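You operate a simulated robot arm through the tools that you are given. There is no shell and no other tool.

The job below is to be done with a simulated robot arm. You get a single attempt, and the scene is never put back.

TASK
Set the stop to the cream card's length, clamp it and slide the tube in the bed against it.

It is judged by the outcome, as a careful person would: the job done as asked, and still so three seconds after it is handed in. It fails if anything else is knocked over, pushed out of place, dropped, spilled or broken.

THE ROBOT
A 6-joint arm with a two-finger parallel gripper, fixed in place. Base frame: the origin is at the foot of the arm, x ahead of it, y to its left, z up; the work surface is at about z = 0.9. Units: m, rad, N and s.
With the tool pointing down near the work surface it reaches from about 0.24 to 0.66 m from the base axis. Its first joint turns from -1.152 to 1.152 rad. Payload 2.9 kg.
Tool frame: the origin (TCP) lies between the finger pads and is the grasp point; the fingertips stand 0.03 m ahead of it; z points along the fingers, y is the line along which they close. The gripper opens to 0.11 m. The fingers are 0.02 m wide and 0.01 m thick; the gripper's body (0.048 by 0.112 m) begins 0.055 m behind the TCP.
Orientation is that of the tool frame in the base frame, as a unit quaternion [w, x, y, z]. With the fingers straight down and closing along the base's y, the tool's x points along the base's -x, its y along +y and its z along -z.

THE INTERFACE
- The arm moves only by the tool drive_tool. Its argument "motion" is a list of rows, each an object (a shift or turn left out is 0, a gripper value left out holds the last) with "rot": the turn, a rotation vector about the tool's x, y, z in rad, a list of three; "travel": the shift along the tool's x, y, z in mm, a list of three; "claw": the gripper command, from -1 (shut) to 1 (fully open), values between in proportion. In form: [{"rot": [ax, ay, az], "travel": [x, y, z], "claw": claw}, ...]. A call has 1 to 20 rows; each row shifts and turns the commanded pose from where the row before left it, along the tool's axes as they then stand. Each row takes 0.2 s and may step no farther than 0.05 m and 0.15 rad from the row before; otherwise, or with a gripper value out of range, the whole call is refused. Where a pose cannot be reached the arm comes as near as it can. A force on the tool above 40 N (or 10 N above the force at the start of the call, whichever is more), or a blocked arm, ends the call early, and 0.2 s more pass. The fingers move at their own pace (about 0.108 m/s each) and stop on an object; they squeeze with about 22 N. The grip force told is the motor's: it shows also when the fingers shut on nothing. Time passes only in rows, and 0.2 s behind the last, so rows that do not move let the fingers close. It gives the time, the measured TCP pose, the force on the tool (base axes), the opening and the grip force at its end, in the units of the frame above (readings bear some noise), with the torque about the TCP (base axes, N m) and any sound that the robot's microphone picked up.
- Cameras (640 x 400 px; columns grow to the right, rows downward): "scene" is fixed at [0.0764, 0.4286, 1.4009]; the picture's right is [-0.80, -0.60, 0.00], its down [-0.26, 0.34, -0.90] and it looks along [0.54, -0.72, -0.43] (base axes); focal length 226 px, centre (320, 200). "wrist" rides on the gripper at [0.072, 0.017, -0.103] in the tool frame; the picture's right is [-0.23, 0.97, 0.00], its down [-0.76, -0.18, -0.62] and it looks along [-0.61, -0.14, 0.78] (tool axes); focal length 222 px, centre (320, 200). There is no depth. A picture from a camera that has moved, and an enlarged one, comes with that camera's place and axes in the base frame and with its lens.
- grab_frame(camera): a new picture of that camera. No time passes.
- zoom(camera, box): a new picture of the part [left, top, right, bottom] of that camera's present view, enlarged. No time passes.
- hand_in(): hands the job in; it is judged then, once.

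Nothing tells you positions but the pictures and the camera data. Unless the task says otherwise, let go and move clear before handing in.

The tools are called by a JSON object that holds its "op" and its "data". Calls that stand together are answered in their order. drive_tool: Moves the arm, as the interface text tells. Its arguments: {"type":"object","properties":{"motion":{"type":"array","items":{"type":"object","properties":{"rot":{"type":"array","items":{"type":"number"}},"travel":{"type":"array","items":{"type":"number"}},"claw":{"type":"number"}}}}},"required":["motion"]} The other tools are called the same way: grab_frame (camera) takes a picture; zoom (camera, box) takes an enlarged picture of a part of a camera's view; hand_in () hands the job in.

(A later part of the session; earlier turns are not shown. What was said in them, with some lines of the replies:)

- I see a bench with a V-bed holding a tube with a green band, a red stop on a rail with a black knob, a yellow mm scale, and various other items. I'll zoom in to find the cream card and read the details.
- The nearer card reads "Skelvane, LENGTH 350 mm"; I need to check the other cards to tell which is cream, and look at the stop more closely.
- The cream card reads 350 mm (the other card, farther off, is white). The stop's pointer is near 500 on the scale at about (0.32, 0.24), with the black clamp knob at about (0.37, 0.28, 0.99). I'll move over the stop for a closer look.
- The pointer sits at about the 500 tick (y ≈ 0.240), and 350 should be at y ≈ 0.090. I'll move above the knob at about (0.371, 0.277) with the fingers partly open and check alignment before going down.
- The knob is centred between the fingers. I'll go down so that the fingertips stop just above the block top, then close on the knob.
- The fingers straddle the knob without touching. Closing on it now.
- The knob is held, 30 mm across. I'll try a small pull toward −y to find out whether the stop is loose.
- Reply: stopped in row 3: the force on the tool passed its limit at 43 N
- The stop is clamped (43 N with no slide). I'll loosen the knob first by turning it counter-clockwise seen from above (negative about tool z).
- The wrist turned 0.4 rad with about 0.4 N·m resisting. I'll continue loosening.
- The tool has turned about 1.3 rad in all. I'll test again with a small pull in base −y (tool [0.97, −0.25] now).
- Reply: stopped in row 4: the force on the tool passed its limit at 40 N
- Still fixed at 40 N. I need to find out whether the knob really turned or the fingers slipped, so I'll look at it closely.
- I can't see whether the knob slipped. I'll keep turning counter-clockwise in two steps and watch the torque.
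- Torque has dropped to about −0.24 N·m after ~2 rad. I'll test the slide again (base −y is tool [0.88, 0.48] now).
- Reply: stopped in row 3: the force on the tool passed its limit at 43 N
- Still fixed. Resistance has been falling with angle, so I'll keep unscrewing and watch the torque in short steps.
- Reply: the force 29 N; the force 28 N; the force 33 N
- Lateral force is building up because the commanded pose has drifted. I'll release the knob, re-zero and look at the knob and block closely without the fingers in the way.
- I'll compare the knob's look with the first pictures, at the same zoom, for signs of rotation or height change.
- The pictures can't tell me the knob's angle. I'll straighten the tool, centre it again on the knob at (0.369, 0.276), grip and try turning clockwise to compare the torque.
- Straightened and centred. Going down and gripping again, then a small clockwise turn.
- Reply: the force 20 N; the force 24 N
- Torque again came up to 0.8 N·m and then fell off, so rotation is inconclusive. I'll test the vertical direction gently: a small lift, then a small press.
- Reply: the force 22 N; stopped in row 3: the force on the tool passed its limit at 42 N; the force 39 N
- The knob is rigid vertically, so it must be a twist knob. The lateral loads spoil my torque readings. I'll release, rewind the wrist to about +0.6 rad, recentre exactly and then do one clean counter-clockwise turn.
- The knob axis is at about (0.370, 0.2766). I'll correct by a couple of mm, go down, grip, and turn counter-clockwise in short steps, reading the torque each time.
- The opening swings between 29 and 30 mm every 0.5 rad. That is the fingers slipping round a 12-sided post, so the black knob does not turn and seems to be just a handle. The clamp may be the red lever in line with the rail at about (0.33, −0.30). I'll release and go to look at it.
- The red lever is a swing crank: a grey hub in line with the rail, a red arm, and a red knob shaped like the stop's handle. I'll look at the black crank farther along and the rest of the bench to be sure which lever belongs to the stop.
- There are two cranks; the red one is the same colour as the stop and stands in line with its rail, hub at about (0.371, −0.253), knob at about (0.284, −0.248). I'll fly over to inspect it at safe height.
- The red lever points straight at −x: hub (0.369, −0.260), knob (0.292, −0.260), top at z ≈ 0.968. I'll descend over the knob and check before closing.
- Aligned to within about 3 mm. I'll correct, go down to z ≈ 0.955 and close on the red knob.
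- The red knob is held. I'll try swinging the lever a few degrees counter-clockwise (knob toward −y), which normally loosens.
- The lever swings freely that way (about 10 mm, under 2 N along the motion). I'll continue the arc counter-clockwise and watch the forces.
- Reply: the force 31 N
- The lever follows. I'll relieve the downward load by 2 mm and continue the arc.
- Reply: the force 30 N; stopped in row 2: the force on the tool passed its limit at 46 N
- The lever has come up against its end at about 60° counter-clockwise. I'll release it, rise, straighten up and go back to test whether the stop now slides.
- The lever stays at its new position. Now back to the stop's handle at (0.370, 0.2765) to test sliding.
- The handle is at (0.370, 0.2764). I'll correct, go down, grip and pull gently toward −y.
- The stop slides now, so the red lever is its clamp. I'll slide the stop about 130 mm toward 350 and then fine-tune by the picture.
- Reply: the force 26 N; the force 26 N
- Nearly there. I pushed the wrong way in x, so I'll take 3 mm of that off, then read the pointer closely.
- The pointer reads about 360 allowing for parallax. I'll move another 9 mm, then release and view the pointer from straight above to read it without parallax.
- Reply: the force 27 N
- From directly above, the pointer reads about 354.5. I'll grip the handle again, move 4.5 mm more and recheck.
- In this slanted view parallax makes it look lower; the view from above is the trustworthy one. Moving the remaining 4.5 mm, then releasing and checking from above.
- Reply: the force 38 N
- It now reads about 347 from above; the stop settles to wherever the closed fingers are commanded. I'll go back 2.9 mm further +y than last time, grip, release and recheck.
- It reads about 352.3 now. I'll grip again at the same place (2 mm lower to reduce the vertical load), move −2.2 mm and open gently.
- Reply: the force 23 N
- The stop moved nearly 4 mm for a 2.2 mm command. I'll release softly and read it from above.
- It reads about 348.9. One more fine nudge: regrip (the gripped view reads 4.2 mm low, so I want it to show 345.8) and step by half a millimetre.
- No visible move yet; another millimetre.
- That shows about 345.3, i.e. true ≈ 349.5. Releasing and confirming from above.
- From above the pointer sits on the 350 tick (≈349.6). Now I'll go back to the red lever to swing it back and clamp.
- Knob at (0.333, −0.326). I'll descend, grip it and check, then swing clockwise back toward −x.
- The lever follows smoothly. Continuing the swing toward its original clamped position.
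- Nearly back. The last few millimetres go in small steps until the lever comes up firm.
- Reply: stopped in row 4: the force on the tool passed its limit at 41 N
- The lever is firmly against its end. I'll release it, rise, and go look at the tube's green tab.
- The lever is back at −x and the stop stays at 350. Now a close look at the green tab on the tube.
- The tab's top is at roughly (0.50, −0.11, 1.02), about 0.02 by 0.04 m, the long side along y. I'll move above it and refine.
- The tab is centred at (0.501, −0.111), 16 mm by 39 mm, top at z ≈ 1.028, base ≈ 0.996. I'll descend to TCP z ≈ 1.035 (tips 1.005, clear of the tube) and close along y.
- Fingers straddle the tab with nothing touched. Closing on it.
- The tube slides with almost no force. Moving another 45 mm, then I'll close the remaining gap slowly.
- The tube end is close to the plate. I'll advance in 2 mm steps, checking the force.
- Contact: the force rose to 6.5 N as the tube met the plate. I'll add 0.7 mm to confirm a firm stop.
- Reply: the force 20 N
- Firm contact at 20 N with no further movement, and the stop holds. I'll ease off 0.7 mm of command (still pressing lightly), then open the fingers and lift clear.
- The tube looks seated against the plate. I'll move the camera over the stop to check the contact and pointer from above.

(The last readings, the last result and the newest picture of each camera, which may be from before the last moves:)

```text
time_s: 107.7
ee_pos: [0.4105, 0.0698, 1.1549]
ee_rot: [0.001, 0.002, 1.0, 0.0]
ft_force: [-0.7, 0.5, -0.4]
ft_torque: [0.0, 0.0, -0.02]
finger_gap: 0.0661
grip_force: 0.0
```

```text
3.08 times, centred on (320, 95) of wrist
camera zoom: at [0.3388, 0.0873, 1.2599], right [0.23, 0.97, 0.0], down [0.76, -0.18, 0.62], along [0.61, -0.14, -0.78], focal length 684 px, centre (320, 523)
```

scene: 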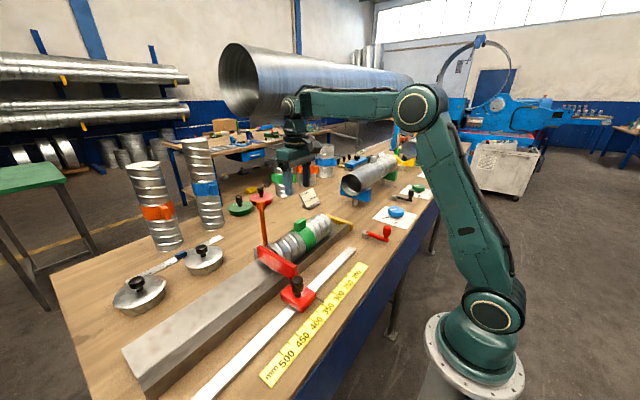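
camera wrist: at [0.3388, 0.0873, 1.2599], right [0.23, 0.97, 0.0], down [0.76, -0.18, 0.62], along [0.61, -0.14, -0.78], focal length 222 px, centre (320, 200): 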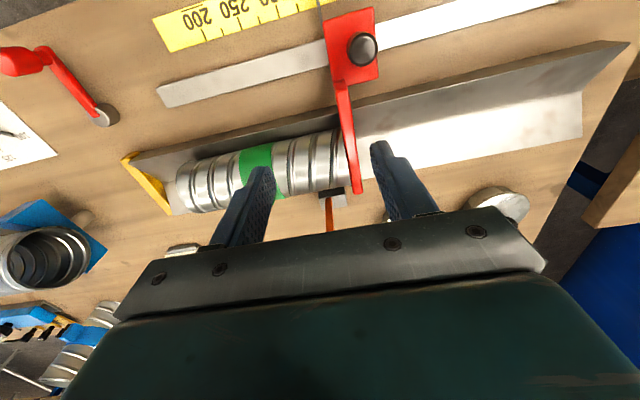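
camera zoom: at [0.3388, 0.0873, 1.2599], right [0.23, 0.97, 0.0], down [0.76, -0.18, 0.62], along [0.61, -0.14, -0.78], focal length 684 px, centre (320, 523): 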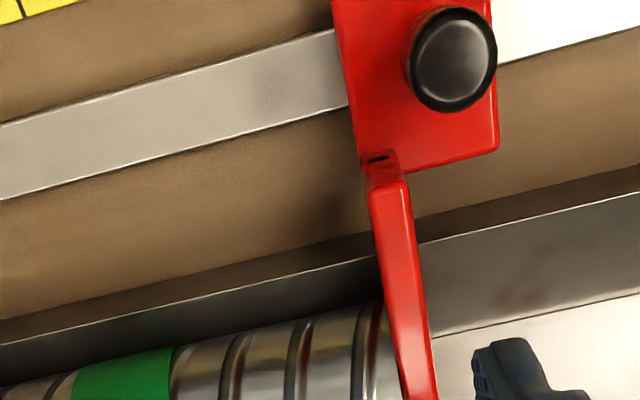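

{"op": "zoom", "data": {"camera": "wrist", "box": [310, 110, 390, 200]}}

{"op": "drive_tool", "data": {"motion": [{"travel": [42, 0, 25]}, {"travel": [0, 0, 25]}, {"travel": [0, 0, 25]}, {"travel": [0, 0, 25]}, {}]}}

{"op": "zoom", "data": {"camera": "wrist", "box": [280, 20, 380, 90]}}

```text
4.44 times, centred on (350, 155) of wrist
camera zoom: at [0.3388, 0.0873, 1.2599], right [0.23, 0.97, 0.0], down [0.76, -0.18, 0.62], along [0.61, -0.14, -0.78], focal length 987 px, centre (187, 400)
```

zoom: 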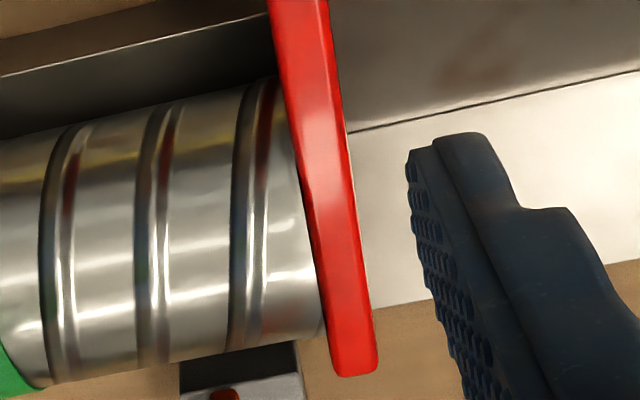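

```text
time_s: 108.9
ee_pos: [0.3702, 0.0726, 1.0557]
ee_rot: [0.001, 0.002, 1.0, 0.0]
ft_force: [-0.9, -0.6, 0.7]
ft_torque: [-0.01, 0.01, 0.03]
finger_gap: 0.0657
grip_force: 0.1
```

```text
5.71 times, centred on (330, 55) of wrist
camera zoom: at [0.2977, 0.0892, 1.1602], right [0.23, 0.97, 0.0], down [0.76, -0.18, 0.62], along [0.61, -0.14, -0.78], focal length 1269 px, centre (263, 1029)
```

zoom: 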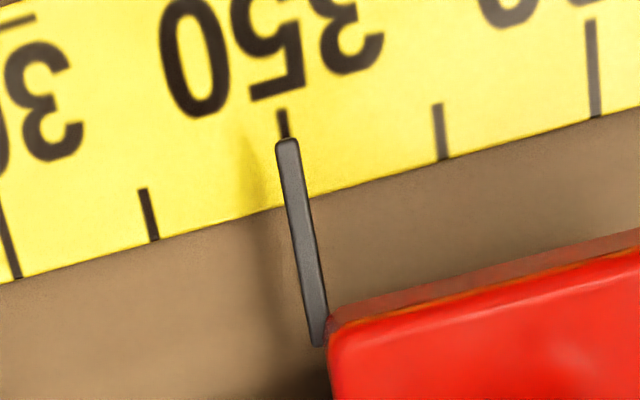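

The pointer is on the 350 tick, the tube end touches the plate, and the stop resisted the 20 N push, so it is clamped. I'll lift the arm clear and take a last look.

{"op": "drive_tool", "data": {"motion": [{"travel": [0, 0, -45]}, {"travel": [0, 0, -45]}, {"travel": [-4, -15, -45]}, {"travel": [-4, -15, -45]}, {"travel": [-4, -15, -35]}, {}, {}]}}

{"op": "grab_frame", "data": {"camera": "scene"}}

{"op": "zoom", "data": {"camera": "scene", "box": [230, 190, 410, 320]}}

{"op": "grab_frame", "data": {"camera": "wrist"}}

```text
time_s: 110.5
ee_pos: [0.3802, 0.0247, 1.272]
ee_rot: [0.002, 0.002, 1.0, 0.0]
ft_force: [0.0, -0.5, -0.3]
ft_torque: [0.0, 0.03, -0.02]
finger_gap: 0.0661
grip_force: 0.1
```

```text
taken
```

scene: 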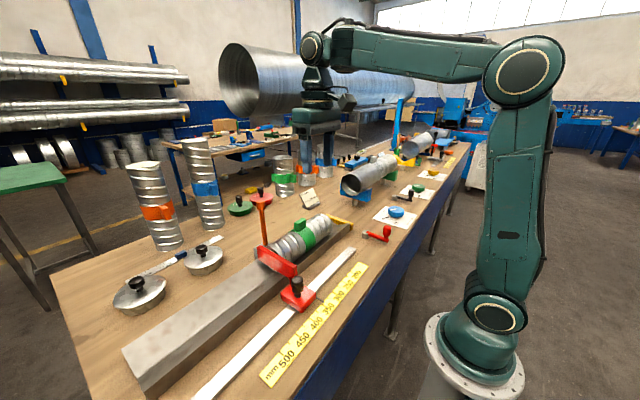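

```text
3.08 times, centred on (320, 255) of scene
camera zoom: at [0.0764, 0.4286, 1.4009], right [-0.8, -0.6, 0.0], down [-0.26, 0.34, -0.9], along [0.54, -0.72, -0.43], focal length 696 px, centre (320, 31)
```

zoom: 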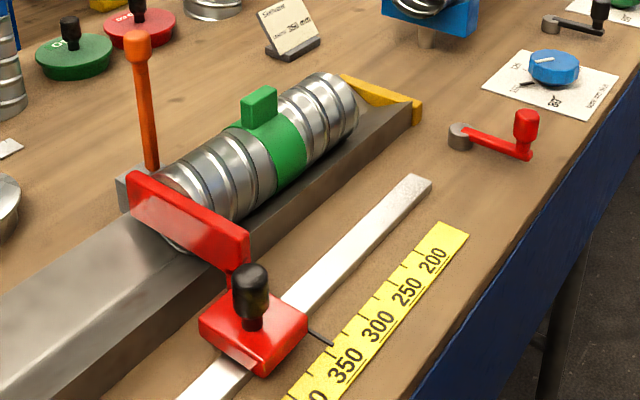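

```text
taken
camera wrist: at [0.3083, 0.0426, 1.3753], right [0.23, 0.97, 0.0], down [0.76, -0.18, 0.62], along [0.61, -0.14, -0.78], focal length 222 px, centre (320, 200)
```

wrist: 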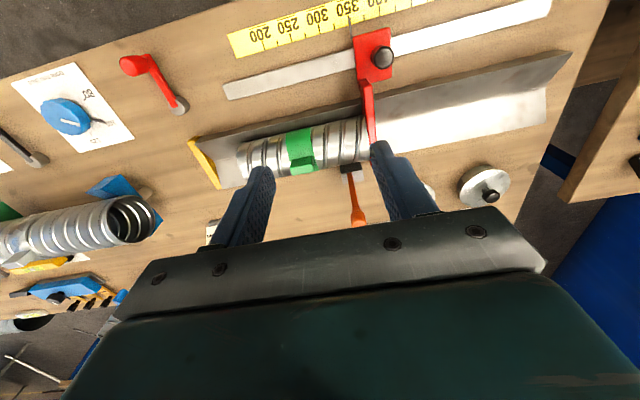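

The stop is at 350 mm and the red lever is back in its clamped position. The tube rests in the bed against the plate, nothing else has moved, and the arm is clear, so I'm handing in.

{"op": "hand_in", "data": {}}

```text
The job is handed in.
```

The job is done and handed in: the stop is set to the cream card's 350 mm and clamped, and the tube sits in the bed against it.

- **Length:** the cream card reads "Skelvane, LENGTH 350 mm". Seen from straight above after clamping, the stop's pointer is on the 350 tick, to within about half a millimetre.
- **Clamp:** the black knob on the stop is only a handle. The red lever near the end of the rail is the clamp. I swung it about 60° to free the stop, then returned it firmly to its original position. The stop did not move when the tube was pushed against it with about 20 N.
- **Tube:** I slid it about 77 mm by its green tab until it met the plate. After I let go it still touched the plate.

In the last pictures nothing else looked moved or knocked over. While working out the clamp I gripped, pulled and twisted the black knob several times, up to about 43 N. I saw no damage or shift from that.
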